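You operate a simulated robot arm through the tools that you are given. There is no shell and no other tool. Be economical: measure what you need, move in short steps, check, and stop when the job is done.

You are at the controls of a simulated robot arm. One attempt, no reset.

## Task
Make room on the top of the chest for the beige wooden brush. At the end: the red pin stands on top of the green toy car; the beige wooden brush stands where the beige basket stood; the carton marked "juice" from the top of the chest is on the top of the side cabinet; the beige basket is on the top of the side cabinet; whatever was shut is shut again. Leave all else as you found it, and nothing knocked over.
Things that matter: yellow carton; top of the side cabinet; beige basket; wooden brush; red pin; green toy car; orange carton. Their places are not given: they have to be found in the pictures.

Only the result counts: the job must be done as asked and must still hold three seconds after the hand-in. Knocking over, shifting, dropping, spilling or breaking anything else fails it.

## Robot
A 7-joint arm with a two-finger parallel gripper, fixed in place. Base frame: the origin is at the foot of the arm, x ahead of it, y to its left, z up. Readings come in m, degrees, newtons and seconds.
Its first joint turns from -66.0 to 66.0 degrees. Payload 2.4 kg.
The tool frame sits at the grasp point between the pads (the TCP): z along the fingers, y along the line on which they close. The tips reach 0.03 m beyond it. The gripper opens to 0.094 m. The fingers are 0.028 m wide and 0.01 m thick; the gripper's body (0.05 by 0.096 m) begins 0.055 m behind the TCP.
Orientation is told as [roll, pitch, yaw] about the base's x, y, z axes, in that order, counted from this pose: with the fingers straight down and closing along the base's y, the tool's x points along the base's -x, its y along +y and its z along -z.

## Interface
- The arm moves only by the tool apply_moves. Its argument "plan" is a list of rows, each an object of numbers (a shift or turn left out is 0, a gripper value left out holds the last): "fingers": the gripper command, from -1 (shut) to 1 (fully open), values between in proportion; "x", "y", "z": the shift along the base's x, y, z in units of 100 mm (1.0 is 100 mm); "wx", "wy", "wz": the turn, a rotation vector about the base's x, y, z in units of 120 degrees (1.0 is 120 degrees). In form: [{"fingers": .., "x": .., "y": .., "z": .., "wx": .., "wy": .., "wz": ..}, ...]. A call has 1 to 20 rows; each row is the pose to reach, as a shift and turn from the pose commanded when the call began. A call with a number of a shift or a turn outside -1 to 1 is refused whole. A row lasts 0.2 s, in which the tool goes at most 0.05 m and 8.6 degrees; a call with a longer step from one row to the next is refused whole, and so is a gripper value outside its range. Where a pose cannot be reached the arm comes as near as it can. A force on the tool above 40 N (or 10 N above the force at the start of the call, whichever is more), or a blocked arm, ends the call early, and 0.2 s more pass. The fingers move at their own pace (about 0.153 m/s each) and stop on an object; they squeeze with about 40 N. The grip force told is the motor's: it shows also when the fingers shut on nothing. Time passes only in rows, and 0.2 s behind the last, so rows that repeat a pose let the fingers close. It gives the time, the measured TCP pose, the force on the tool (base axes), the opening and the grip force at its end, in the units of the frame above (readings bear some noise).
- Cameras (640 x 400 px; columns grow to the right, rows downward): "scene" is fixed at [0.0529, 0.5026, 1.4326]; the picture's right is [-0.45, -0.89, 0.00], its down [-0.60, 0.31, -0.74] and it looks along [0.66, -0.33, -0.68] (base axes); focal length 273 px, centre (320, 200). "wrist" rides on the gripper at [-0.037, 0, -0.058] in the tool frame; the picture's right is [0.00, -1.00, 0.00], its down [0.97, 0.00, -0.24] and it looks along [0.24, 0.00, 0.97] (tool axes); focal length 218 px, centre (320, 200).
- capture(camera): a new picture of that camera. No time passes.
- locate(camera, pixels): for up to 12 pixels [column, row] of the newest picture of that camera ("zoom" is the newest enlarged one), the place [x, y, z] in the base frame of the surface seen there, good to about 0.002 m. No time passes.
- zoom(camera, box): a new picture of the part [left, top, right, bottom] of that camera's present view, enlarged. No time passes.
- sign_off(): hands the job in; it is judged then, once.

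Go step by step. Measure first, check grasps and placings, and put right what went wrong. The budget is 80 turns and 34 pictures, counting those below and the enlarged ones. Unless the task says otherwise, let go and move clear before handing in, and close with one line.

The tools are called after "Request:" by a JSON object that holds its "method" and its "body". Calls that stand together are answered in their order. apply_moves: Moves the arm, as the interface text tells. Its arguments: {"type":"object","properties":{"plan":{"type":"array","items":{"type":"object","properties":{"fingers":{"type":"number"},"x":{"type":"number"},"y":{"type":"number"},"z":{"type":"number"},"wx":{"type":"number"},"wy":{"type":"number"},"wz":{"type":"number"}}}}},"required":["plan"]} The other tools are called the same way: capture (camera) takes a picture; locate (camera, pixels) gives the place of the surface under pixels of a picture; zoom (camera, box) takes an enlarged picture of a part of a camera's view; sign_off () hands the job in.

At the start:

```text
time_s: 0.0
position: [0.3228, -0.0717, 1.2048]
tcp_rot: [0.0, 0.0, 0.0]
ft_force: [-0.5, -0.3, 0.3]
grip_width: 0.094
grasp_force: 0.0
```

scene: 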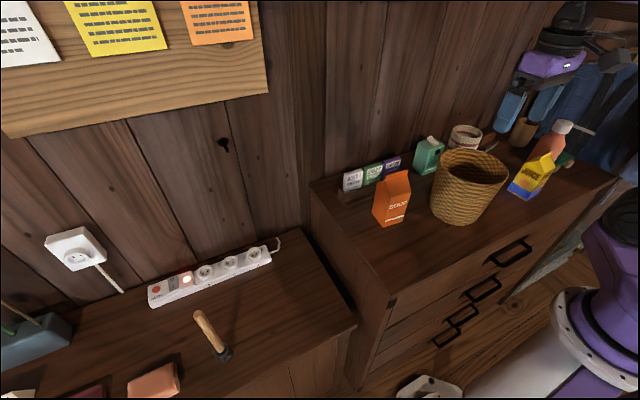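
wrist: 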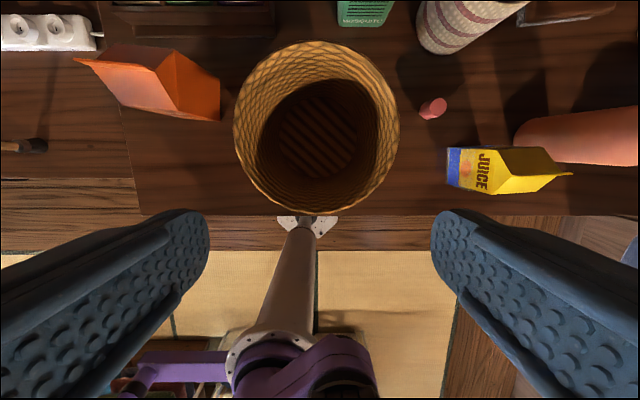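

The wrist view shows the basket near (315,125), the yellow "JUICE" carton at (505,170), the orange carton at (155,85) and a small pink-red thing at (433,108). I'll enlarge to find the car, the pin and the brush.

Request:
{"method": "zoom", "body": {"camera": "scene", "box": [320, 90, 640, 290]}}

Request:
{"method": "zoom", "body": {"camera": "scene", "box": [0, 200, 320, 400]}}

Request:
{"method": "locate", "body": {"camera": "wrist", "pixels": [[433, 100], [430, 112], [315, 43], [315, 213], [235, 125], [398, 125], [320, 130], [570, 174], [450, 165], [470, 190], [35, 145], [5, 146]]}}

```text
2.00 times, centred on (480, 190) of scene
```

zoom: 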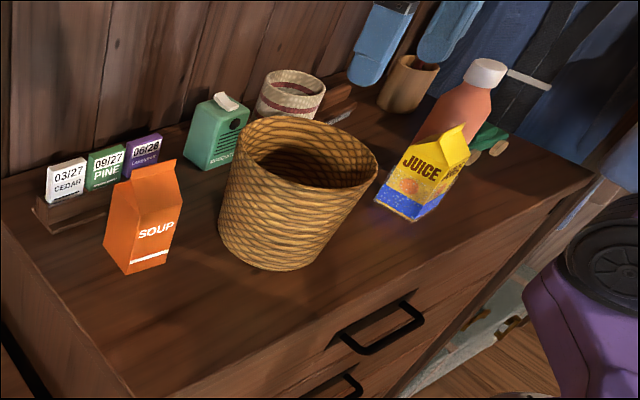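

```text
2.00 times, centred on (160, 300) of scene
```

zoom: 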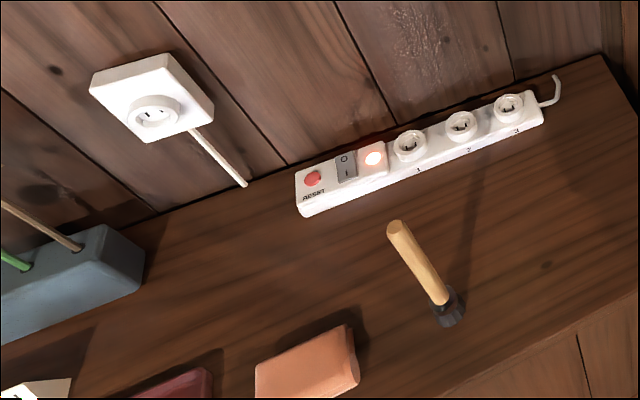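

```text
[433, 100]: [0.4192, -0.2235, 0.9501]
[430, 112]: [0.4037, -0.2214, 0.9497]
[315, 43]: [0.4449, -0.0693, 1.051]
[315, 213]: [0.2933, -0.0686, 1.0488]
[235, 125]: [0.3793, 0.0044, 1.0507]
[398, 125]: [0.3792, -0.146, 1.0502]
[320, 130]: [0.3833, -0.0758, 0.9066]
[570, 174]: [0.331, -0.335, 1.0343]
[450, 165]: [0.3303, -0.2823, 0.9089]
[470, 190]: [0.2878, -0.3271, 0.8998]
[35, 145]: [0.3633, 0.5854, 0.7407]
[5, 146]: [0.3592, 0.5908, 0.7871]
```

The green car is behind the bottle at scene (565,160). The brush stands on its dark head at scene (220,350). I'll measure the cabinet top, brush, cartons and car.

Request:
{"method": "locate", "body": {"camera": "scene", "pixels": [[198, 313], [214, 345], [223, 358], [280, 330], [340, 325], [300, 240], [180, 375], [565, 158], [571, 161], [558, 167], [385, 295], [315, 185]]}}

Request:
{"method": "locate", "body": {"camera": "wrist", "pixels": [[80, 61], [158, 71], [135, 48], [205, 115], [130, 100], [218, 80], [20, 230], [130, 205], [120, 120], [360, 20], [450, 35], [570, 140]]}}

Request:
{"method": "zoom", "body": {"camera": "scene", "box": [480, 80, 640, 180]}}

```text
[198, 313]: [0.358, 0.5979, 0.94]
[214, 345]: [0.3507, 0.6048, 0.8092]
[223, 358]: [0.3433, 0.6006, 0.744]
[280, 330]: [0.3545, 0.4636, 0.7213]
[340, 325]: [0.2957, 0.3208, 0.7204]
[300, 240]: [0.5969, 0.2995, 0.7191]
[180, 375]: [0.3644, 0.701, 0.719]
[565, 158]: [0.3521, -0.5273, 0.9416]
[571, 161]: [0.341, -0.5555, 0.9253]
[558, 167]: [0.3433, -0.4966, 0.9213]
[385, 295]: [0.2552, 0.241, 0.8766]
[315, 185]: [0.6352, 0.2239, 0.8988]
```

```text
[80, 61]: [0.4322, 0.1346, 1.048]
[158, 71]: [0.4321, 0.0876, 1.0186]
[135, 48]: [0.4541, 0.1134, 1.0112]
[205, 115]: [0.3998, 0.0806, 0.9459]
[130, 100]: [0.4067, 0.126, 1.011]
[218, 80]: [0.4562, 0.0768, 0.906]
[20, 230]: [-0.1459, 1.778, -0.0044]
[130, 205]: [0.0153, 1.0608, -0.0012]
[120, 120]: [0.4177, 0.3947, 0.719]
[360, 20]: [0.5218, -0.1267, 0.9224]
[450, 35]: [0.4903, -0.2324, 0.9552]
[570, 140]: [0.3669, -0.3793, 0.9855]
```

```text
4.00 times, centred on (560, 130) of scene
```

zoom: 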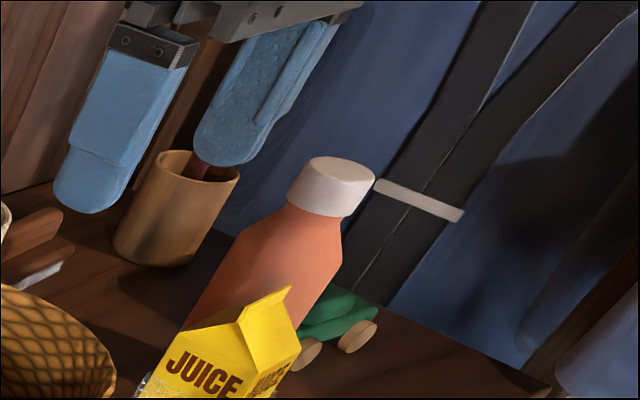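

The brush is at about (0.352,0.602), top z 0.94. The chest top is z 0.90, the side cabinet top z 0.72, and the car is near (0.345,-0.525). I'll move the wrist camera over the right end of the chest, staying high.

Request:
{"method": "apply_moves", "body": {"plan": [{"y": -0.45, "z": 0.1}, {"y": -0.9, "z": 0.2}]}}

Request:
{"method": "apply_moves", "body": {"plan": [{"y": -0.45, "x": 0.1}, {"y": -0.9, "x": 0.2}]}}

Request:
{"method": "apply_moves", "body": {"plan": [{"y": -0.45, "x": 0.1}, {"y": -0.9, "x": 0.2}]}}

Request:
{"method": "capture", "body": {"camera": "wrist"}}

```text
time_s: 0.6
position: [0.3209, -0.1651, 1.2241]
tcp_rot: [0.0, 0.0, 0.1]
ft_force: [0.2, 0.3, -0.2]
grip_width: 0.0939
grasp_force: 0.0
```

```text
time_s: 1.2
position: [0.3432, -0.2555, 1.2242]
tcp_rot: [0.0, 0.0, 0.0]
ft_force: [0.2, -0.4, 0.6]
grip_width: 0.094
grasp_force: 0.1
```

```text
time_s: 1.8
position: [0.3641, -0.3425, 1.2232]
tcp_rot: [0.1, 0.0, 0.0]
ft_force: [-0.1, -0.4, -0.3]
grip_width: 0.0942
grasp_force: 0.1
```

```text
28 pictures are left
```

wrist: 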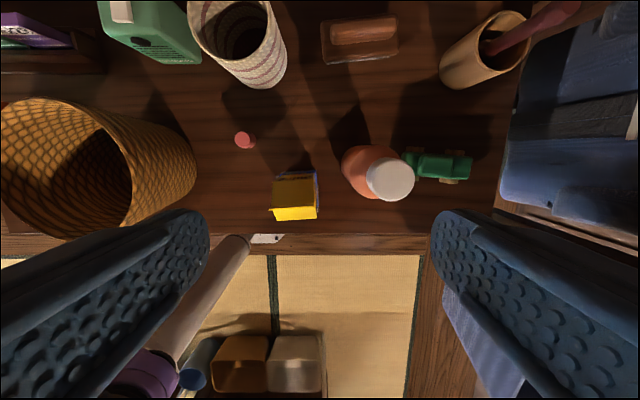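

Now the car is visible at (437,166), the bottle at (380,175), the pin at (245,140) and the juice at (295,195). I'll enlarge and measure.

Request:
{"method": "zoom", "body": {"camera": "wrist", "box": [220, 105, 500, 280]}}

Request:
{"method": "locate", "body": {"camera": "wrist", "pixels": [[249, 140], [238, 140], [244, 130], [408, 165], [420, 166], [437, 166], [455, 167], [470, 168], [437, 155], [437, 178], [293, 196], [390, 180]]}}

```text
2.29 times, centred on (360, 192) of wrist
```

zoom: 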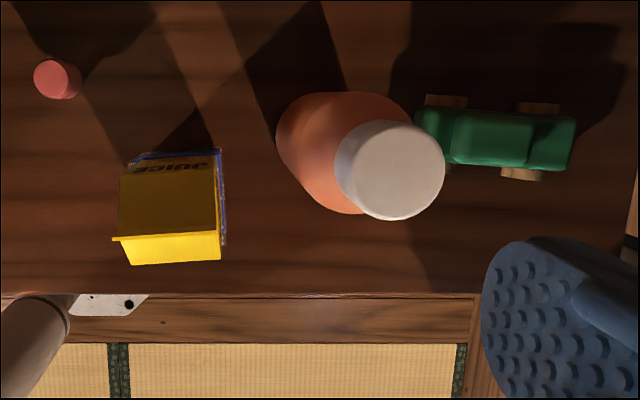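

```text
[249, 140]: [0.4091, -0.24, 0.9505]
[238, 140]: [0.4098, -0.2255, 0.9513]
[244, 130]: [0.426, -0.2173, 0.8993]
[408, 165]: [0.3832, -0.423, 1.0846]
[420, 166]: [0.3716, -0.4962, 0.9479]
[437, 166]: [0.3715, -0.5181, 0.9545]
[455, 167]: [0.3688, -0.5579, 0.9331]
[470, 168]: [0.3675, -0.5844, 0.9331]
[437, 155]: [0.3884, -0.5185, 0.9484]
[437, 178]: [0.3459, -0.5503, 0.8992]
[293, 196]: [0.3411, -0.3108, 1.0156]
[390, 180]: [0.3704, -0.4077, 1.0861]
```

I need detail of the car's cabin and the pin and juice outlines from the enlarged picture.

Request:
{"method": "locate", "body": {"camera": "zoom", "pixels": [[460, 120], [460, 155], [495, 138], [528, 120], [525, 158], [455, 138], [540, 140], [568, 140], [425, 118], [58, 78], [46, 80], [68, 85]]}}

Request:
{"method": "locate", "body": {"camera": "zoom", "pixels": [[120, 238], [218, 232], [130, 165], [210, 158], [170, 235], [130, 260], [215, 258], [225, 240], [320, 140], [435, 170], [345, 170], [390, 130]]}}

```text
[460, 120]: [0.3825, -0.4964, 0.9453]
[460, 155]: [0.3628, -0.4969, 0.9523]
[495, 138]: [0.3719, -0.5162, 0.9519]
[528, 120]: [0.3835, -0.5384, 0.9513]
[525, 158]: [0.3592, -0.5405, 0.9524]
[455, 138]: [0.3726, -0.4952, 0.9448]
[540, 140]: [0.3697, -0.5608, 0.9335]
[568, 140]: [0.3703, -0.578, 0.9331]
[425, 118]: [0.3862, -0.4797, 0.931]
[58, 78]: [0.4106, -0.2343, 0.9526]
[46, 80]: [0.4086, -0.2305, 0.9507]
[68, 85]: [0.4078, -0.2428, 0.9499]
```

```text
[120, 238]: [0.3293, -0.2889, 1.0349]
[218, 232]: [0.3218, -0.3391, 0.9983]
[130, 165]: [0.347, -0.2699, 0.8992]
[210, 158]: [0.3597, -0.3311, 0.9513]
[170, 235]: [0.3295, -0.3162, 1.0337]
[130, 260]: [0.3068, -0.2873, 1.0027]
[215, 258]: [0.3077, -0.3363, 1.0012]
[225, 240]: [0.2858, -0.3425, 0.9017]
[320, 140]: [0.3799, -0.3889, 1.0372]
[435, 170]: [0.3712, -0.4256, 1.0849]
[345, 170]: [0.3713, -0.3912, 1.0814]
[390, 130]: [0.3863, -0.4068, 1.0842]
```

The car's roof is flat at z 0.952, centred at (0.371,-0.518). The pin is about 24 mm wide, top z 0.95, near (0.410,-0.231). I'll go over the pin with the fingers partly open and check the line-up from above.

Request:
{"method": "apply_moves", "body": {"plan": [{"x": 0.2, "y": 0.4, "fingers": 0.1}, {"x": 0.4, "y": 0.8}, {"x": 0.47, "y": 1.0}]}}

Request:
{"method": "apply_moves", "body": {"plan": [{"y": 0.11, "z": -0.4}, {"y": 0.11, "z": -0.8}, {"y": 0.11, "z": -1.0}, {"y": 0.11, "z": -1.0}]}}

Request:
{"method": "apply_moves", "body": {"plan": [{"z": -0.4}, {"z": -0.8}, {"z": -1.0}, {"z": -1.0}]}}

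Request:
{"method": "capture", "body": {"camera": "wrist"}}

```text
time_s: 2.6
position: [0.4082, -0.2425, 1.2226]
tcp_rot: [-0.1, 0.0, 0.0]
ft_force: [-0.7, 0.2, 0.6]
grip_width: 0.0516
grasp_force: 0.1
```

```text
time_s: 3.6
position: [0.4094, -0.2321, 1.1226]
tcp_rot: [0.1, 0.0, 0.0]
ft_force: [0.0, 0.2, -0.2]
grip_width: 0.0516
grasp_force: 0.0
```

```text
time_s: 4.6
position: [0.4082, -0.2321, 1.0247]
tcp_rot: [0.1, 0.1, 0.0]
ft_force: [-0.1, 0.0, 0.4]
grip_width: 0.0516
grasp_force: 0.0
```

```text
26 pictures are left
```

wrist: 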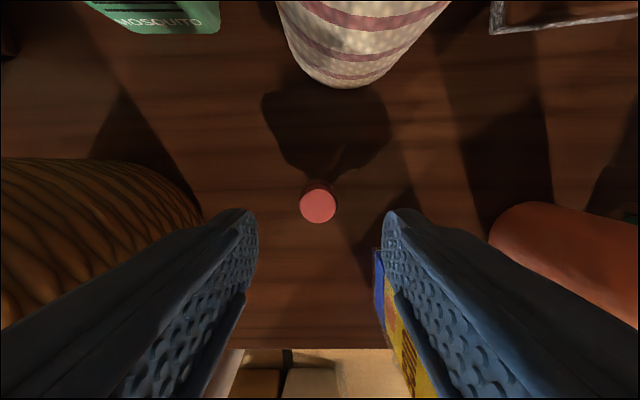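

The pin top is at (318,204), centred between the fingers; I'll check its x.

Request:
{"method": "locate", "body": {"camera": "wrist", "pixels": [[318, 205], [303, 205], [334, 205], [318, 190], [318, 219]]}}

```text
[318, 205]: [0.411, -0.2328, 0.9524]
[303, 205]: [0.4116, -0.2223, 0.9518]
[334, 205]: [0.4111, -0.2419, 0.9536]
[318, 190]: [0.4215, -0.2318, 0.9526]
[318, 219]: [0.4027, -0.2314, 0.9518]
```

Pin centre is (0.412,-0.232). I'll lower to z≈0.94 and close.

Request:
{"method": "apply_moves", "body": {"plan": [{"x": 0.03, "z": -0.4}, {"x": 0.03, "z": -0.7}, {"x": 0.03, "z": -0.83}, {"x": 0.03, "z": -0.83}, {"x": 0.03, "z": -0.83, "fingers": -1}, {"x": 0.03, "z": -0.83}, {"x": 0.03, "z": -0.83}]}}

Request:
{"method": "apply_moves", "body": {"plan": [{"z": 0.3}, {"z": 0.6}, {"z": 0.9}, {"z": 0.9}]}}

Request:
{"method": "capture", "body": {"camera": "wrist"}}

```text
time_s: 6.2
position: [0.4126, -0.2308, 0.9407]
tcp_rot: [0.0, 0.0, 0.0]
ft_force: [-0.1, 0.3, 0.0]
grip_width: 0.024
grasp_force: 40.0
```

```text
time_s: 7.2
position: [0.412, -0.233, 1.0326]
tcp_rot: [0.0, 0.0, 0.0]
ft_force: [-0.2, -0.4, -0.1]
grip_width: 0.0243
grasp_force: 40.3
```

```text
25 pictures are left
```

wrist: 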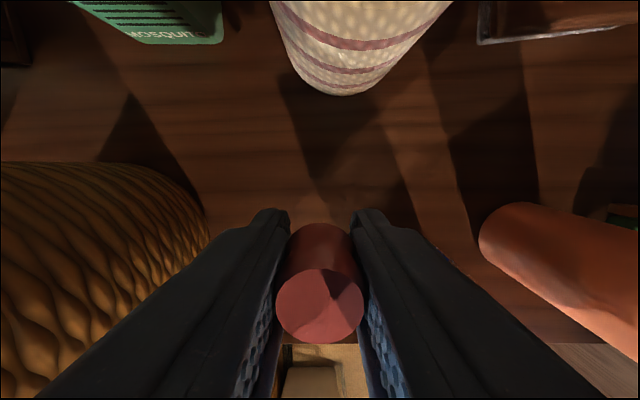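

The pin is held at opening 24 mm with its base about 41 mm below the TCP. I'll lift above the bottle, cross to the car and stop above its roof.

Request:
{"method": "apply_moves", "body": {"plan": [{"z": 0.4}, {"z": 0.8}, {"z": 1.0}]}}

Request:
{"method": "apply_moves", "body": {"plan": [{"z": 0.45}, {"z": 0.48, "y": -0.45}, {"z": 0.48, "y": -0.9}]}}

Request:
{"method": "apply_moves", "body": {"plan": [{"x": -0.2, "y": -0.45}, {"x": -0.42, "y": -0.9}]}}

Request:
{"method": "apply_moves", "body": {"plan": [{"y": -0.45}, {"y": -0.9}, {"y": -1.0}, {"y": -1.0}, {"y": -1.0, "z": -0.4}, {"y": -1.0, "z": -0.8}, {"y": -1.0, "z": -1.0}, {"y": -1.0, "z": -1.0}]}}

Request:
{"method": "capture", "body": {"camera": "wrist"}}

```text
time_s: 8.0
position: [0.415, -0.2326, 1.1298]
tcp_rot: [0.0, 0.0, 0.1]
ft_force: [0.4, 0.1, -0.3]
grip_width: 0.0241
grasp_force: 40.3
```

```text
time_s: 8.8
position: [0.415, -0.3248, 1.1768]
tcp_rot: [-0.1, 0.1, 0.0]
ft_force: [-0.1, -0.4, -0.5]
grip_width: 0.024
grasp_force: 40.2
```

```text
time_s: 9.4
position: [0.372, -0.4121, 1.179]
tcp_rot: [-0.1, 0.1, 0.0]
ft_force: [-1.0, -0.7, -0.3]
grip_width: 0.0239
grasp_force: 39.5
```

```text
time_s: 11.2
position: [0.371, -0.5113, 1.0797]
tcp_rot: [0.0, 0.0, 0.1]
ft_force: [-0.7, 0.4, 0.3]
grip_width: 0.0243
grasp_force: 40.3
```

```text
24 pictures are left
```

wrist: 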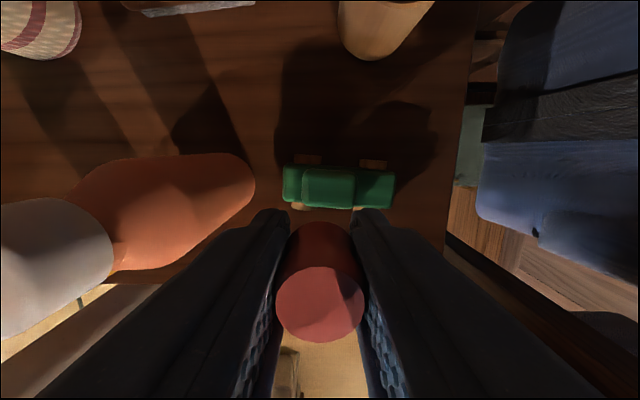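

Request:
{"method": "locate", "body": {"camera": "wrist", "pixels": [[305, 185], [330, 186], [352, 187], [330, 171], [330, 203], [358, 187]]}}

```text
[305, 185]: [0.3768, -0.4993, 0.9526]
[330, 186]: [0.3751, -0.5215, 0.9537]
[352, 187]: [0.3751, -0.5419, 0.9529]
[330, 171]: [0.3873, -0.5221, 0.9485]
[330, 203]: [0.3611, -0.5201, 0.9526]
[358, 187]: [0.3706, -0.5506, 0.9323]
```

The roof spans x 0.358–0.386, y −0.497…−0.545, so I shift 9 mm in −y and lower until the pin's base is at the roof.

Request:
{"method": "apply_moves", "body": {"plan": [{"x": 0.01, "y": -0.09}, {"x": 0.01, "y": -0.09, "z": -0.4}, {"x": 0.01, "y": -0.09, "z": -0.7}, {"x": 0.01, "y": -0.09, "z": -0.8}, {"x": 0.01, "y": -0.09, "z": -0.84}, {"x": 0.01, "y": -0.09, "z": -0.84}]}}

Request:
{"method": "zoom", "body": {"camera": "scene", "box": [520, 100, 640, 175]}}

```text
time_s: 12.6
position: [0.371, -0.521, 0.9948]
tcp_rot: [0.0, 0.0, 0.0]
ft_force: [0.2, 0.2, -1.2]
grip_width: 0.0242
grasp_force: 39.9
```

```text
5.33 times, centred on (580, 138) of scene
```

zoom: 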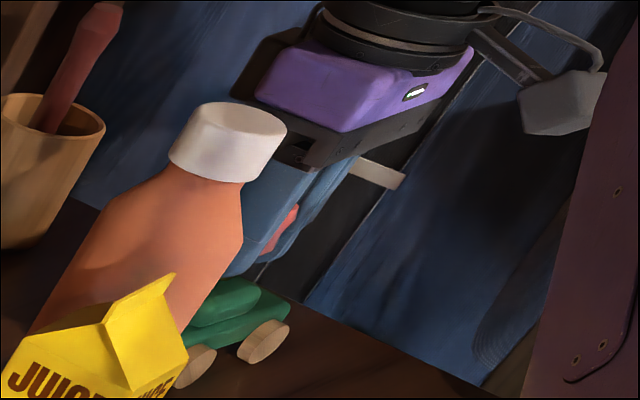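

It's near contact, but the pin base may hang 1–2 mm over the roof. I'll creep down in 1 mm calls and watch the force.

Request:
{"method": "apply_moves", "body": {"plan": [{"z": -0.01}, {"z": -0.01}]}}

Request:
{"method": "apply_moves", "body": {"plan": [{"z": -0.01}, {"z": -0.01}]}}

```text
time_s: 13.2
position: [0.372, -0.5226, 0.9933]
tcp_rot: [0.0, 0.0, -0.1]
ft_force: [-0.4, 0.5, -0.7]
grip_width: 0.024
grasp_force: 39.6
```

```text
time_s: 13.8
position: [0.3717, -0.5219, 0.9938]
tcp_rot: [-0.1, 0.1, 0.1]
ft_force: [0.1, 0.0, 1.2]
grip_width: 0.0241
grasp_force: 40.0
```

Request:
{"method": "apply_moves", "body": {"plan": [{"z": -0.01}, {"z": -0.01}]}}

```text
time_s: 14.4
position: [0.3728, -0.5231, 0.9925]
tcp_rot: [-0.2, -0.1, 0.0]
ft_force: [-0.6, 0.6, 12.8]
grip_width: 0.0241
grasp_force: 40.2
```

Contact: 12.8 N upward. I back off a hair, open partly and rise.

Request:
{"method": "apply_moves", "body": {"plan": [{"z": 0.007}, {"z": 0.007, "fingers": -0.2}, {"z": 0.007}, {"z": 0.007}, {"z": 0.2}, {"z": 0.5}, {"z": 0.9}, {"z": 0.9}]}}

Request:
{"method": "capture", "body": {"camera": "wrist"}}

```text
time_s: 16.2
position: [0.3733, -0.5225, 1.0838]
tcp_rot: [0.0, 0.0, 0.0]
ft_force: [-0.3, 0.7, 0.6]
grip_width: 0.0375
grasp_force: 0.1
```

```text
22 pictures are left
```

wrist: 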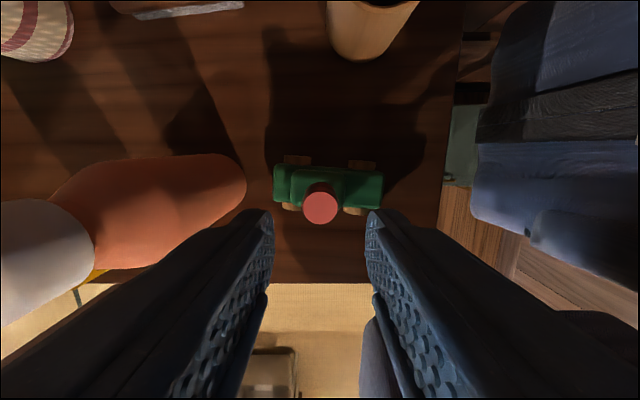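

The pin stands on the car's roof. Next is the juice: rise, cross over the bottle, and line up above the carton.

Request:
{"method": "apply_moves", "body": {"plan": [{"z": 0.5, "fingers": 0.62}, {"z": 0.95}, {"z": 0.95}, {"z": 0.95, "y": 0.45}, {"z": 0.95, "y": 0.9}, {"z": 0.95, "y": 1.0}]}}

Request:
{"method": "apply_moves", "body": {"plan": [{"y": 0.45, "x": -0.2}, {"y": 0.9, "x": -0.4}, {"y": 1.0, "x": -0.4}]}}

Request:
{"method": "apply_moves", "body": {"plan": [{"y": 0.09}, {"y": 0.09, "z": -0.4}, {"y": 0.09, "z": -0.8}, {"y": 0.09, "z": -0.8}]}}

Request:
{"method": "capture", "body": {"camera": "wrist"}}

```text
time_s: 17.6
position: [0.3724, -0.4212, 1.1769]
tcp_rot: [-0.1, 0.1, 0.0]
ft_force: [-0.7, 0.2, 1.1]
grip_width: 0.0761
grasp_force: 0.0
out of reach, approached as far as the arm can: row 2, 3
```

```text
time_s: 18.4
position: [0.3309, -0.3219, 1.1763]
tcp_rot: [0.0, 0.0, 0.0]
ft_force: [0.3, -0.6, 0.6]
grip_width: 0.0759
grasp_force: 0.0
```

```text
time_s: 19.4
position: [0.3336, -0.3144, 1.0969]
tcp_rot: [0.1, 0.0, 0.0]
ft_force: [0.0, -0.9, 0.2]
grip_width: 0.0761
grasp_force: 0.0
```

```text
21 pictures are left
```

wrist: 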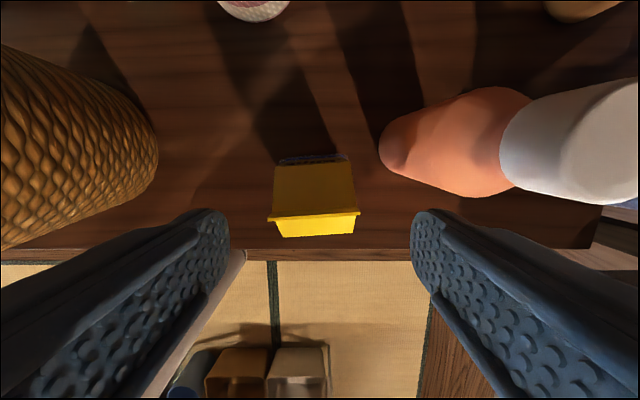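

Request:
{"method": "locate", "body": {"camera": "wrist", "pixels": [[272, 216], [356, 213], [314, 215], [280, 167], [348, 163], [314, 165], [280, 235], [352, 230], [316, 236], [390, 155], [290, 160], [340, 158]]}}

```text
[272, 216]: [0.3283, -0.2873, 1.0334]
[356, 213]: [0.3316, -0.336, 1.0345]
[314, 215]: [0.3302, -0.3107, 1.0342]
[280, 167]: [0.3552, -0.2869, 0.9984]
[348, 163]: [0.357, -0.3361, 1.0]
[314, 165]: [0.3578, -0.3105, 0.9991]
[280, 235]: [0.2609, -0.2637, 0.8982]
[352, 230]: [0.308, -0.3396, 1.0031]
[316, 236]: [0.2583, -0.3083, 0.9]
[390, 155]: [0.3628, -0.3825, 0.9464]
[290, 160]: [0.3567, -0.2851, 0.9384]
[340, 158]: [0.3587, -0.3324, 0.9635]
```

Carton centre is (0.332,-0.312), width about 50 mm. I'll lower to z≈0.987 (body clear of the ridge at 1.034) and close.

Request:
{"method": "apply_moves", "body": {"plan": [{"y": 0.015, "z": -0.4}, {"y": 0.015, "z": -0.8}, {"y": 0.015, "z": -1.0}, {"y": 0.015, "z": -1.0}]}}

Request:
{"method": "apply_moves", "body": {"plan": [{"z": -0.1}, {"z": -0.1, "fingers": -1}, {"z": -0.1}, {"z": -0.1}, {"z": -0.1}]}}

Request:
{"method": "apply_moves", "body": {"plan": [{"z": 0.2}, {"z": 0.5}, {"z": 0.9}, {"z": 0.9}]}}

Request:
{"method": "capture", "body": {"camera": "scene"}}

```text
time_s: 20.4
position: [0.3328, -0.311, 0.996]
tcp_rot: [-0.1, -0.1, 0.0]
ft_force: [0.0, 0.2, -0.8]
grip_width: 0.0761
grasp_force: 0.0
```

```text
time_s: 21.6
position: [0.3329, -0.3123, 0.9849]
tcp_rot: [0.1, 0.0, 0.0]
ft_force: [0.8, 1.1, 5.4]
grip_width: 0.0609
grasp_force: 39.8
```

```text
time_s: 22.6
position: [0.3314, -0.3123, 1.0763]
tcp_rot: [0.1, 0.0, 0.0]
ft_force: [-0.6, -0.6, -2.8]
grip_width: 0.061
grasp_force: 40.1
```

```text
20 pictures are left
```

scene: 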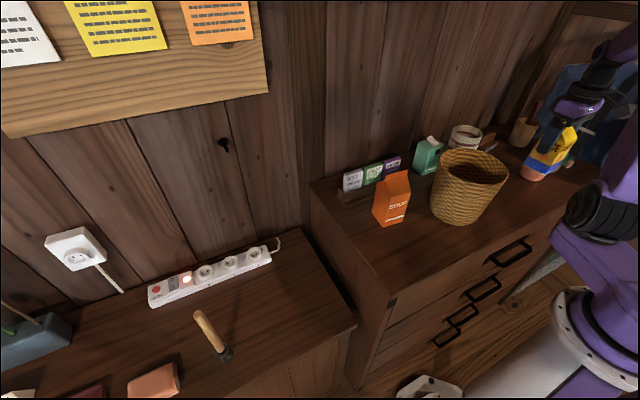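

The juice is held (61 mm), nothing else moved. I'll measure the cabinet top's edges before choosing places.

Request:
{"method": "locate", "body": {"camera": "scene", "pixels": [[302, 234], [330, 280], [352, 320], [320, 338], [270, 360], [230, 380], [265, 262], [210, 290], [162, 304], [260, 300], [240, 330], [300, 310]]}}

Request:
{"method": "apply_moves", "body": {"plan": [{"z": 0.4}, {"z": 0.8}, {"z": 1.0}]}}

Request:
{"method": "apply_moves", "body": {"plan": [{"z": 0.2}, {"z": 0.25, "y": 0.45}, {"z": 0.25, "y": 0.9}, {"z": 0.25, "y": 1.0}]}}

Request:
{"method": "apply_moves", "body": {"plan": [{"y": 0.45}, {"y": 0.9}, {"y": 1.0}]}}

Request:
{"method": "apply_moves", "body": {"plan": [{"y": 0.45}, {"y": 0.9}, {"y": 1.0}]}}

Request:
{"method": "apply_moves", "body": {"plan": [{"y": 0.45}, {"y": 0.9}, {"y": 1.0}]}}

Request:
{"method": "apply_moves", "body": {"plan": [{"y": 0.45}, {"y": 0.9}, {"y": 1.0}]}}

```text
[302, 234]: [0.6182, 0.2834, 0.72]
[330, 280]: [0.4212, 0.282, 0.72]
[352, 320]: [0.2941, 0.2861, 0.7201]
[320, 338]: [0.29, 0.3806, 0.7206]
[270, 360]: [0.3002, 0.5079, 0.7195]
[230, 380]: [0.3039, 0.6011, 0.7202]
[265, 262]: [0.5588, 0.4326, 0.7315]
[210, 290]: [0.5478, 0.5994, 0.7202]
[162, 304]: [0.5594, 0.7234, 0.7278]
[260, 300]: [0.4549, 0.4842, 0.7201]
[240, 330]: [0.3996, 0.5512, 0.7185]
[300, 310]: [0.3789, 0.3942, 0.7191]
```

```text
time_s: 23.4
position: [0.3315, -0.3127, 1.1773]
tcp_rot: [0.0, 0.0, 0.0]
ft_force: [0.2, 0.7, -3.5]
grip_width: 0.0606
grasp_force: 40.1
```

```text
time_s: 24.4
position: [0.3337, -0.2102, 1.2015]
tcp_rot: [-0.1, 0.0, 0.0]
ft_force: [0.0, 0.1, -2.7]
grip_width: 0.0607
grasp_force: 40.1
```

```text
time_s: 25.2
position: [0.3314, -0.1112, 1.2014]
tcp_rot: [0.1, 0.0, 0.0]
ft_force: [-0.6, -0.4, -3.4]
grip_width: 0.0608
grasp_force: 39.6
```

```text
time_s: 26.0
position: [0.3303, -0.0101, 1.2021]
tcp_rot: [0.0, 0.0, 0.0]
ft_force: [0.5, 0.0, -3.4]
grip_width: 0.0609
grasp_force: 39.9
```

```text
time_s: 26.8
position: [0.331, 0.089, 1.2016]
tcp_rot: [0.0, 0.0, -0.1]
ft_force: [0.0, -0.2, -3.7]
grip_width: 0.0603
grasp_force: 40.2
```

```text
time_s: 27.6
position: [0.3301, 0.1893, 1.2018]
tcp_rot: [0.0, 0.0, 0.0]
ft_force: [0.3, 0.1, -2.3]
grip_width: 0.0606
grasp_force: 40.5
```

The free top spans x 0.29–0.54 and y 0.28–0.58. I'll put the juice at (0.345,0.485), leaving (0.43,0.37) for the basket.

Request:
{"method": "apply_moves", "body": {"plan": [{"y": 0.45}, {"y": 0.9}, {"y": 1.0}]}}

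Request:
{"method": "apply_moves", "body": {"plan": [{"y": 0.45}, {"y": 0.9, "x": 0.1}, {"y": 1.0, "x": 0.13}]}}

Request:
{"method": "apply_moves", "body": {"plan": [{"y": 0.45}, {"y": 0.9}, {"y": 0.97, "z": -0.3}, {"y": 0.97, "z": -0.7}, {"y": 0.97, "z": -1.0}, {"y": 0.97, "z": -1.0}]}}

Request:
{"method": "apply_moves", "body": {"plan": [{"z": -0.4}, {"z": -0.8}, {"z": -1.0}, {"z": -1.0}]}}

Request:
{"method": "capture", "body": {"camera": "scene"}}

```text
time_s: 28.4
position: [0.3315, 0.2894, 1.2017]
tcp_rot: [0.0, 0.0, 0.0]
ft_force: [-0.1, 0.5, -3.4]
grip_width: 0.0601
grasp_force: 40.1
```

```text
time_s: 29.2
position: [0.3443, 0.3903, 1.2014]
tcp_rot: [-0.1, -0.1, -0.1]
ft_force: [0.4, 0.4, -1.7]
grip_width: 0.0602
grasp_force: 40.3
```

```text
time_s: 30.6
position: [0.3464, 0.4863, 1.1017]
tcp_rot: [0.0, 0.1, 0.0]
ft_force: [-0.4, 0.0, -2.7]
grip_width: 0.0603
grasp_force: 39.3
```

```text
time_s: 31.6
position: [0.3447, 0.4877, 1.0034]
tcp_rot: [0.0, 0.0, -0.1]
ft_force: [-0.3, 0.8, -3.4]
grip_width: 0.06
grasp_force: 39.7
```

```text
19 pictures are left
```

scene: 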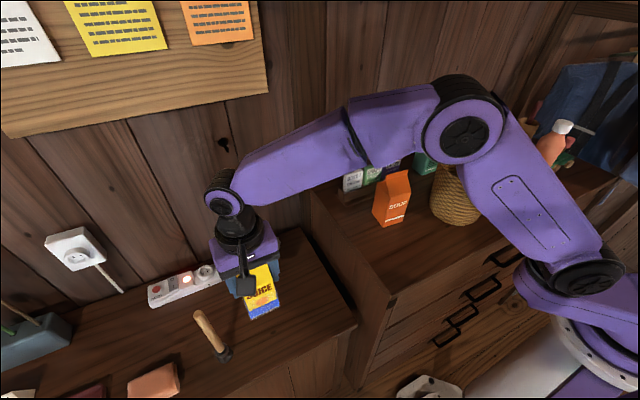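

The path is clear with the brush well to the left. I continue down to just above the cabinet, then creep.

Request:
{"method": "apply_moves", "body": {"plan": [{"z": -0.4}, {"z": -0.8}, {"z": -1.0}, {"z": -1.0}]}}

Request:
{"method": "apply_moves", "body": {"plan": [{"z": -0.4}, {"z": -0.8}, {"z": -0.9}, {"z": -0.92}, {"z": -0.93}, {"z": -0.93}]}}

Request:
{"method": "apply_moves", "body": {"plan": [{"z": -0.01}, {"z": -0.02}, {"z": -0.02}]}}

```text
time_s: 32.6
position: [0.3441, 0.4876, 0.9035]
tcp_rot: [0.0, 0.0, 0.0]
ft_force: [-0.5, 0.1, -3.0]
grip_width: 0.0603
grasp_force: 40.6
```

```text
time_s: 34.0
position: [0.3444, 0.4866, 0.8085]
tcp_rot: [0.0, 0.0, 0.1]
ft_force: [-0.4, -0.5, -3.3]
grip_width: 0.0604
grasp_force: 40.3
```

```text
time_s: 34.8
position: [0.3439, 0.4858, 0.8058]
tcp_rot: [0.0, -0.1, 0.0]
ft_force: [-0.5, -0.4, -1.3]
grip_width: 0.0601
grasp_force: 39.4
```

Request:
{"method": "apply_moves", "body": {"plan": [{"z": -0.01}, {"z": -0.01}]}}

Request:
{"method": "apply_moves", "body": {"plan": [{"z": -0.01}, {"z": -0.01}]}}

```text
time_s: 35.4
position: [0.3441, 0.4861, 0.8064]
tcp_rot: [0.0, 0.1, 0.1]
ft_force: [-1.7, -5.0, 14.0]
grip_width: 0.06
grasp_force: 39.9
```

```text
time_s: 36.0
position: [0.3451, 0.4862, 0.8064]
tcp_rot: [0.1, -0.1, 0.0]
ft_force: [0.3, -5.9, 25.4]
grip_width: 0.0601
grasp_force: 40.6
```

Contact with the cabinet. I release, opening to 80 mm, and rise.

Request:
{"method": "apply_moves", "body": {"plan": [{"z": 0.015}, {"z": 0.015, "fingers": 0.7}, {"z": 0.015}, {"z": 0.015}, {"z": 0.3}, {"z": 0.7}, {"z": 1.0}, {"z": 1.0}]}}

Request:
{"method": "apply_moves", "body": {"plan": [{"z": 0.4}, {"z": 0.8}, {"z": 1.0}]}}

Request:
{"method": "capture", "body": {"camera": "wrist"}}

```text
time_s: 37.8
position: [0.3447, 0.4847, 0.9058]
tcp_rot: [0.0, 0.1, 0.0]
ft_force: [-0.1, 0.0, -0.4]
grip_width: 0.0797
grasp_force: 0.1
```

```text
time_s: 38.6
position: [0.3449, 0.4861, 1.0052]
tcp_rot: [0.1, 0.0, 0.0]
ft_force: [0.1, -0.3, 0.5]
grip_width: 0.0798
grasp_force: 0.1
```

```text
18 pictures are left
```

wrist: 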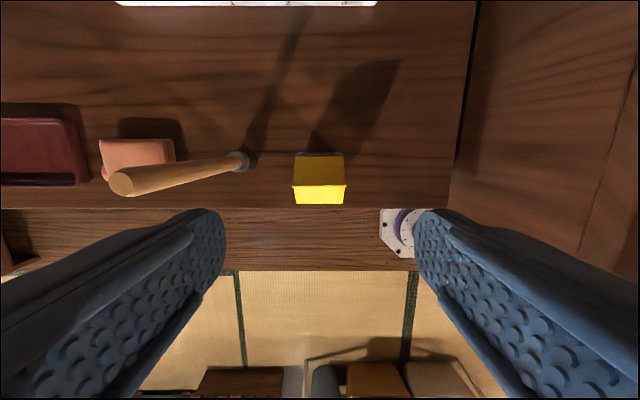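

The juice stands upright at (320,180). While the brush is in view I'll measure it.

Request:
{"method": "locate", "body": {"camera": "wrist", "pixels": [[122, 184], [150, 167], [160, 190], [200, 170], [232, 156], [245, 165], [238, 172], [250, 160], [215, 180], [215, 158], [319, 185], [120, 195]]}}

Request:
{"method": "zoom", "body": {"camera": "wrist", "box": [80, 110, 280, 235]}}

```text
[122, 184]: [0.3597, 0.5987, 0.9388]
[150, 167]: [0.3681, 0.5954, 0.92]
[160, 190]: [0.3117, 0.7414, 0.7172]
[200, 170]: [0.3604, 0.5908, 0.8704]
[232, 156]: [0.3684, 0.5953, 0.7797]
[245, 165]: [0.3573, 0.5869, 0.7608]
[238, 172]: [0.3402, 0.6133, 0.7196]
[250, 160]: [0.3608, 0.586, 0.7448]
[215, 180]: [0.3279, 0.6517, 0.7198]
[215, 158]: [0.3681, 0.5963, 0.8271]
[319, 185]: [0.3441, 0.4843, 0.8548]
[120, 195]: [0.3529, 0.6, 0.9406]
```

```text
3.20 times, centred on (180, 172) of wrist
```

zoom: 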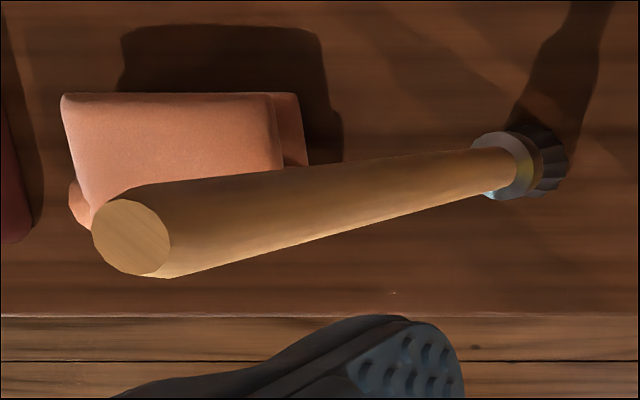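

The brush handle is vertical, centre (0.360,0.601), top 0.940. Next, the basket: I'll move over its left rim, staying high, and look at the wall's slope.

Request:
{"method": "apply_moves", "body": {"plan": [{"z": 0.4}, {"z": 0.8, "y": -0.2}, {"z": 1.0, "y": -0.6}, {"z": 1.0, "y": -1.0}]}}

Request:
{"method": "apply_moves", "body": {"plan": [{"z": 0.3, "y": -0.35}, {"z": 0.55, "y": -0.7}, {"z": 0.55, "y": -1.0}]}}

Request:
{"method": "apply_moves", "body": {"plan": [{"y": -0.45}, {"y": -0.9}, {"y": -1.0, "x": 0.15}]}}

Request:
{"method": "apply_moves", "body": {"plan": [{"y": -0.45}, {"y": -0.9}, {"y": -1.0}]}}

Request:
{"method": "apply_moves", "body": {"plan": [{"y": -0.45}, {"y": -0.5}, {"y": -0.5}]}}

Request:
{"method": "capture", "body": {"camera": "wrist"}}

Request:
{"method": "capture", "body": {"camera": "scene"}}

```text
time_s: 39.6
position: [0.3432, 0.3862, 1.1078]
tcp_rot: [0.0, 0.0, 0.1]
ft_force: [0.0, 0.2, -0.1]
grip_width: 0.0798
grasp_force: 0.1
```

```text
time_s: 40.4
position: [0.3433, 0.287, 1.1612]
tcp_rot: [0.0, 0.2, 0.0]
ft_force: [-0.4, -1.1, 0.1]
grip_width: 0.0799
grasp_force: 0.1
```

```text
time_s: 41.2
position: [0.3584, 0.1851, 1.1586]
tcp_rot: [0.0, 0.0, 0.0]
ft_force: [0.4, 0.7, 0.6]
grip_width: 0.08
grasp_force: 0.0
```

```text
time_s: 42.0
position: [0.3599, 0.0842, 1.1584]
tcp_rot: [0.0, 0.0, 0.0]
ft_force: [0.5, 0.6, -0.3]
grip_width: 0.0801
grasp_force: 0.1
```

```text
time_s: 42.8
position: [0.3592, 0.0366, 1.159]
tcp_rot: [0.1, 0.0, 0.0]
ft_force: [0.3, -0.2, 0.9]
grip_width: 0.0799
grasp_force: 0.0
```

```text
16 pictures are left
```

wrist: 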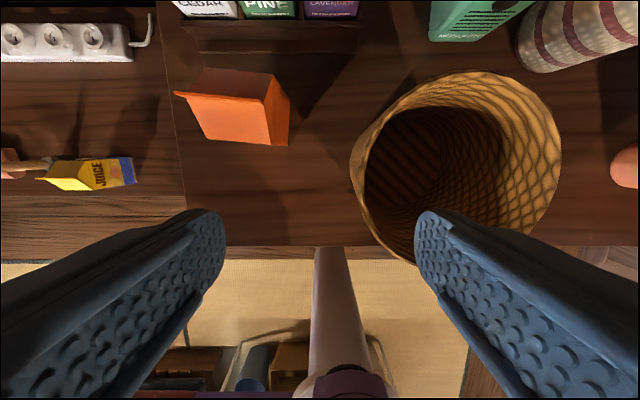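

```text
15 pictures are left
```

scene: 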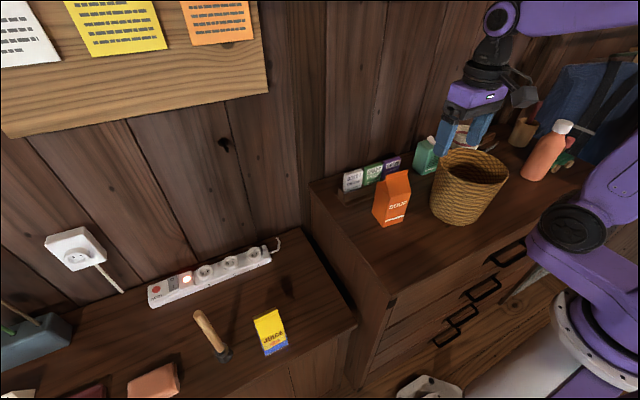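

I'll measure the basket's outer wall (scene) and rim (wrist) for taper and centre.

Request:
{"method": "locate", "body": {"camera": "scene", "pixels": [[438, 165], [436, 180], [433, 195], [432, 208], [460, 175], [456, 195], [453, 215], [485, 190], [475, 212], [465, 224], [436, 212], [445, 220]]}}

Request:
{"method": "locate", "body": {"camera": "wrist", "pixels": [[352, 165], [358, 140], [380, 107], [354, 190], [370, 230], [560, 150], [470, 73], [530, 225], [367, 165], [430, 180], [500, 95], [545, 150]]}}

```text
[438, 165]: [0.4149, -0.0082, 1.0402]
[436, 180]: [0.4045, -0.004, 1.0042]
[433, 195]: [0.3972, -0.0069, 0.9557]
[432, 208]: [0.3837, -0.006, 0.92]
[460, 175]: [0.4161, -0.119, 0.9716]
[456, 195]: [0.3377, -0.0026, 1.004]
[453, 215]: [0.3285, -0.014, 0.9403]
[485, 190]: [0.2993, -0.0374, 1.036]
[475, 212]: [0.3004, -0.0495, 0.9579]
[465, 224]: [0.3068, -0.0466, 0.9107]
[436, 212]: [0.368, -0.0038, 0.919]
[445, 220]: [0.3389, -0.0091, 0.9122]
```

```text
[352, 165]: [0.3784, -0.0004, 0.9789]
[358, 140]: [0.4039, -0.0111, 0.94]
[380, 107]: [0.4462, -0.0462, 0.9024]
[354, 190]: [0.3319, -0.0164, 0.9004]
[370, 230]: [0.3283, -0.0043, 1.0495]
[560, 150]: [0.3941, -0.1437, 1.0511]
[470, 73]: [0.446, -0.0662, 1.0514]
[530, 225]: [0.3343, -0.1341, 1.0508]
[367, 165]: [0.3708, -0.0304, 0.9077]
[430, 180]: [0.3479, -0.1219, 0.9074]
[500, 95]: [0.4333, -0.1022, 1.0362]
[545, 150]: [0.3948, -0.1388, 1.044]
```

The basket is centred at (0.370,-0.071) with rim radius 0.076 and walls leaning about 4.4°. I'll tilt the gripper to match and line up on the left wall, then check.

Request:
{"method": "apply_moves", "body": {"plan": [{"x": 0.1, "y": -0.3, "wx": -0.037, "fingers": 0.05}, {"x": 0.1, "y": -0.335, "wx": -0.037}, {"x": 0.1, "y": -0.335, "wx": -0.037, "z": -0.4}, {"x": 0.1, "y": -0.335, "wx": -0.037, "z": -0.6}, {"x": 0.1, "y": -0.335, "wx": -0.037, "z": -0.6}]}}

Request:
{"method": "capture", "body": {"camera": "wrist"}}

```text
time_s: 44.0
position: [0.3688, 0.004, 1.0998]
tcp_rot: [-4.5, 0.1, 0.0]
ft_force: [-0.3, -0.2, -0.1]
grip_width: 0.0496
grasp_force: 0.0
```

```text
14 pictures are left
```

wrist: 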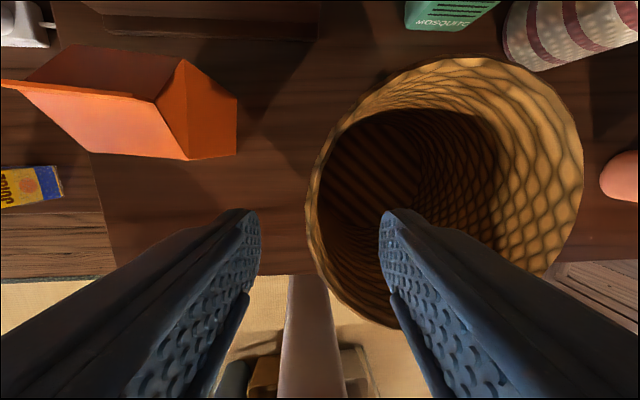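

The left rim (col ~312) lies between the fingertips. I'll descend 68 mm, close gently and lift slightly.

Request:
{"method": "apply_moves", "body": {"plan": [{"y": -0.02, "z": -0.3}, {"y": -0.02, "z": -0.55}, {"y": -0.02, "z": -0.68}, {"y": -0.02, "z": -0.68}, {"y": -0.02, "z": -0.68, "fingers": -1}, {"y": -0.02, "z": -0.68}, {"y": -0.02, "z": -0.68}]}}

Request:
{"method": "apply_moves", "body": {"plan": [{"z": 0.15}, {"z": 0.3}, {"z": 0.5}, {"z": 0.5}]}}

Request:
{"method": "capture", "body": {"camera": "scene"}}

```text
time_s: 45.6
position: [0.3698, 0.0008, 1.0311]
tcp_rot: [-4.5, 0.0, 0.0]
ft_force: [1.2, -1.4, 2.2]
grip_width: 0.0103
grasp_force: 40.1
```

```text
time_s: 46.6
position: [0.3694, -0.0004, 1.0825]
tcp_rot: [-4.4, 0.0, 0.0]
ft_force: [0.2, 0.1, -1.9]
grip_width: 0.0105
grasp_force: 40.4
```

```text
13 pictures are left
```

scene: 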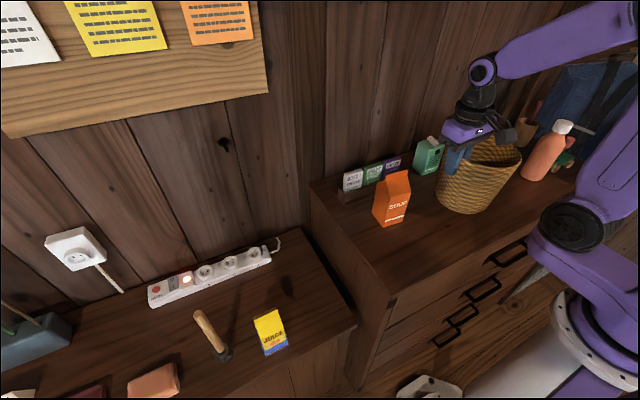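

The basket is held, level and clear of the surface. I'll lift it over the orange carton and carry it left.

Request:
{"method": "apply_moves", "body": {"plan": [{"z": 0.4}, {"z": 0.8}, {"z": 1.0}]}}

Request:
{"method": "apply_moves", "body": {"plan": [{"z": 0.33}, {"z": 0.33, "y": 0.4}, {"z": 0.33, "y": 0.8}, {"z": 0.33, "y": 1.0}]}}

Request:
{"method": "apply_moves", "body": {"plan": [{"y": 0.4}, {"y": 0.8}, {"y": 1.0}]}}

Request:
{"method": "apply_moves", "body": {"plan": [{"y": 0.4}, {"y": 0.8}, {"y": 1.0}, {"y": 1.0}]}}

Request:
{"method": "capture", "body": {"camera": "scene"}}

```text
time_s: 47.4
position: [0.3711, 0.0016, 1.1827]
tcp_rot: [-4.4, 0.0, 0.0]
ft_force: [0.6, 0.0, -1.6]
grip_width: 0.0106
grasp_force: 39.7
```

```text
time_s: 48.4
position: [0.3686, 0.1021, 1.2145]
tcp_rot: [-4.4, 0.0, -0.1]
ft_force: [0.0, 0.1, -1.0]
grip_width: 0.0104
grasp_force: 40.1
```

```text
time_s: 49.2
position: [0.3698, 0.2019, 1.2155]
tcp_rot: [-4.5, 0.0, 0.0]
ft_force: [0.4, -0.2, -1.3]
grip_width: 0.0104
grasp_force: 40.3
```

```text
time_s: 50.2
position: [0.3682, 0.3021, 1.2163]
tcp_rot: [-4.4, 0.0, 0.0]
ft_force: [-0.9, 0.1, -2.2]
grip_width: 0.0104
grasp_force: 39.3
```

```text
12 pictures are left
```

scene: 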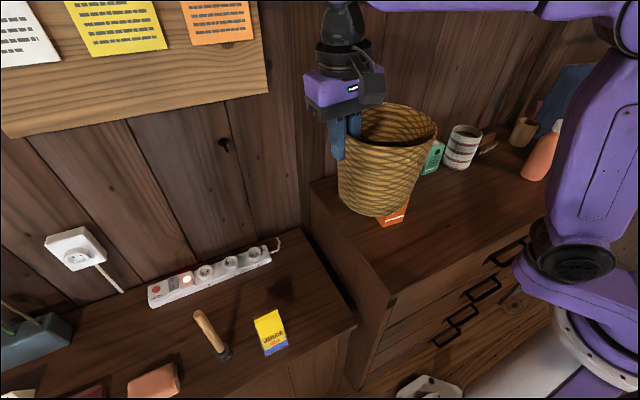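

The basket has passed the orange carton. On to (0.43,0.442) for the TCP, then down.

Request:
{"method": "apply_moves", "body": {"plan": [{"y": 0.4}, {"y": 0.8, "z": -0.2}, {"y": 1.0, "z": -0.5}, {"y": 1.0, "x": 0.3, "z": -0.7}]}}

Request:
{"method": "apply_moves", "body": {"plan": [{"y": 0.41, "x": 0.2}, {"y": 0.41, "x": 0.3, "z": -0.3}, {"y": 0.41, "x": 0.3, "z": -0.7}, {"y": 0.41, "x": 0.3, "z": -1.0}, {"y": 0.41, "x": 0.3, "z": -1.0}]}}

Request:
{"method": "apply_moves", "body": {"plan": [{"z": -0.4}, {"z": -0.8}, {"z": -1.0}, {"z": -1.0}]}}

Request:
{"method": "capture", "body": {"camera": "scene"}}

```text
time_s: 51.2
position: [0.397, 0.4007, 1.1446]
tcp_rot: [-4.4, -0.1, 0.0]
ft_force: [0.3, -0.5, -3.0]
grip_width: 0.0106
grasp_force: 40.3
```

```text
time_s: 52.4
position: [0.4281, 0.442, 1.0457]
tcp_rot: [-4.4, 0.1, 0.0]
ft_force: [-0.1, -0.4, -1.9]
grip_width: 0.0106
grasp_force: 39.6
```

```text
time_s: 53.4
position: [0.4292, 0.4432, 0.9428]
tcp_rot: [-4.4, 0.0, 0.0]
ft_force: [0.1, -0.3, -0.6]
grip_width: 0.0102
grasp_force: 40.0
```

```text
11 pictures are left
```

scene: 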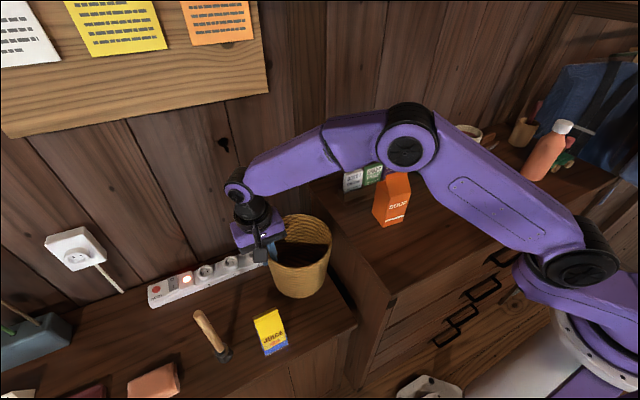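

Clear of the juice, strip and chest. I lower the rest and feel for contact.

Request:
{"method": "apply_moves", "body": {"plan": [{"z": -0.4}, {"z": -0.75}, {"z": -0.9}, {"z": -0.9}]}}

Request:
{"method": "apply_moves", "body": {"plan": [{"z": -0.02}, {"z": -0.03}, {"z": -0.03}]}}

```text
time_s: 54.4
position: [0.4288, 0.4431, 0.8553]
tcp_rot: [-4.4, 0.0, 0.0]
ft_force: [0.9, 0.0, -1.0]
grip_width: 0.0103
grasp_force: 40.5
```

```text
time_s: 55.2
position: [0.4292, 0.4438, 0.853]
tcp_rot: [-4.3, -0.1, 0.0]
ft_force: [0.5, 5.8, 11.6]
grip_width: 0.0102
grasp_force: 39.9
```

Contact (11.6 N). I open to 50 mm and rise along the tilt, then clear.

Request:
{"method": "apply_moves", "body": {"plan": [{"z": 0.005, "fingers": 0.05}, {"z": 0.005}, {"z": 0.005}, {"z": 0.3, "y": 0.02}, {"z": 0.7, "y": 0.05}, {"z": 1.0, "y": 0.05}, {"z": 1.0, "y": 0.05, "wx": 0.037}]}}

Request:
{"method": "apply_moves", "body": {"plan": [{"z": 0.4}, {"z": 0.8}, {"z": 0.9}, {"z": 0.9}]}}

Request:
{"method": "capture", "body": {"camera": "wrist"}}

```text
time_s: 56.8
position: [0.4283, 0.4467, 0.9518]
tcp_rot: [0.1, 0.0, 0.0]
ft_force: [-0.2, -0.6, 0.0]
grip_width: 0.0492
grasp_force: 0.1
```

```text
time_s: 57.8
position: [0.4304, 0.4475, 1.0415]
tcp_rot: [0.1, -0.1, 0.1]
ft_force: [-0.1, -0.2, 0.1]
grip_width: 0.0495
grasp_force: 0.1
```

```text
10 pictures are left
```

wrist: 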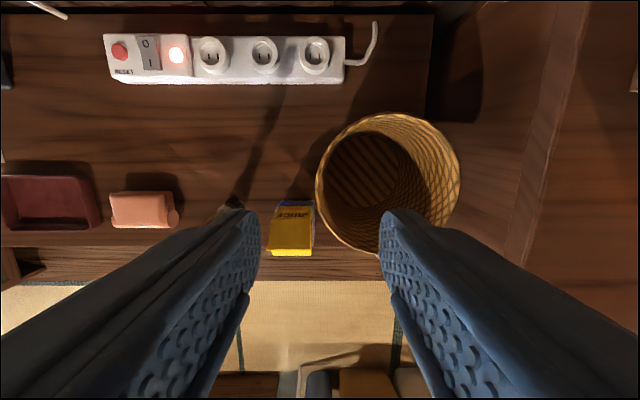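

The basket and juice stand on the cabinet. Now the brush at (0.360,0.601), r≈0.70: I'll yaw 59° so the fingers close tangentially, come in short of it, then tilt outward 20° for reach.

Request:
{"method": "apply_moves", "body": {"plan": [{"x": -0.15, "y": 0.13, "wz": 0.07, "fingers": 0.3}, {"x": -0.3, "y": 0.26, "wz": 0.14}, {"x": -0.45, "y": 0.39, "wz": 0.21}, {"x": -0.6, "y": 0.52, "wz": 0.28}, {"x": -0.75, "y": 0.65, "wz": 0.35}, {"x": -0.9, "y": 0.78, "wz": 0.42}, {"x": -1.0, "y": 0.9, "wz": 0.4917}, {"x": -1.0, "y": 0.9, "wz": 0.4917}]}}

Request:
{"method": "apply_moves", "body": {"plan": [{"wx": 0.0501, "wy": -0.0301}, {"wx": 0.1, "wy": -0.0602}, {"wx": 0.1432, "wy": -0.086}, {"wx": 0.1432, "wy": -0.086}]}}

Request:
{"method": "capture", "body": {"camera": "wrist"}}

```text
time_s: 59.6
position: [0.3288, 0.5354, 1.043]
tcp_rot: [0.1, 0.0, 59.1]
ft_force: [0.3, 0.8, 0.1]
grip_width: 0.0613
grasp_force: 0.0
```

```text
time_s: 60.6
position: [0.3297, 0.5367, 1.0429]
tcp_rot: [0.0, -20.1, 59.0]
ft_force: [-0.4, 0.5, -0.7]
grip_width: 0.061
grasp_force: 0.0
```

```text
9 pictures are left
```

wrist: 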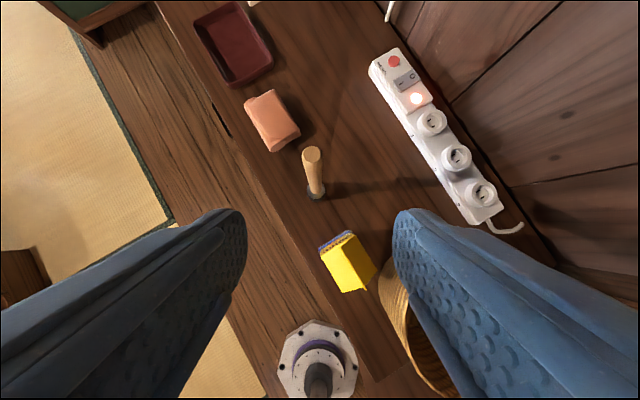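

The tilt is right; the brush top is at (312,153). I'll confirm its place.

Request:
{"method": "locate", "body": {"camera": "wrist", "pixels": [[312, 154], [304, 154], [320, 154], [312, 148], [308, 175], [322, 175], [315, 192], [315, 170]]}}

```text
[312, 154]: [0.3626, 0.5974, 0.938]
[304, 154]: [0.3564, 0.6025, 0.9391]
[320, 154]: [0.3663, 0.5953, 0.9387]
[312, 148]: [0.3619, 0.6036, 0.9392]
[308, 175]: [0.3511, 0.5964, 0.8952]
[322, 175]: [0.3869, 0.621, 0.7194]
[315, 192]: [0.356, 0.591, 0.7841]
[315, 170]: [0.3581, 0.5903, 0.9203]
```

Brush axis ≈ (0.361,0.599). I move over it at this height to test the reach.

Request:
{"method": "apply_moves", "body": {"plan": [{"x": 0.155, "y": 0.31}, {"x": 0.31, "y": 0.62}, {"x": 0.31, "y": 0.62}]}}

Request:
{"method": "apply_moves", "body": {"plan": [{"z": -0.2}, {"z": -0.5}, {"z": -0.5}]}}

Request:
{"method": "capture", "body": {"camera": "wrist"}}

```text
time_s: 61.4
position: [0.3602, 0.5993, 1.0421]
tcp_rot: [0.0, -20.2, 59.0]
ft_force: [0.5, 0.2, -0.1]
grip_width: 0.061
grasp_force: 0.1
```

```text
time_s: 62.2
position: [0.36, 0.598, 0.9902]
tcp_rot: [0.2, -19.9, 59.0]
ft_force: [-0.3, -0.2, -0.2]
grip_width: 0.061
grasp_force: 0.0
```

```text
8 pictures are left
```

wrist: 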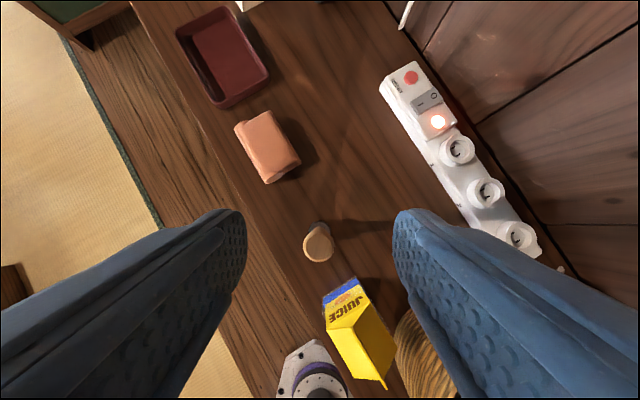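

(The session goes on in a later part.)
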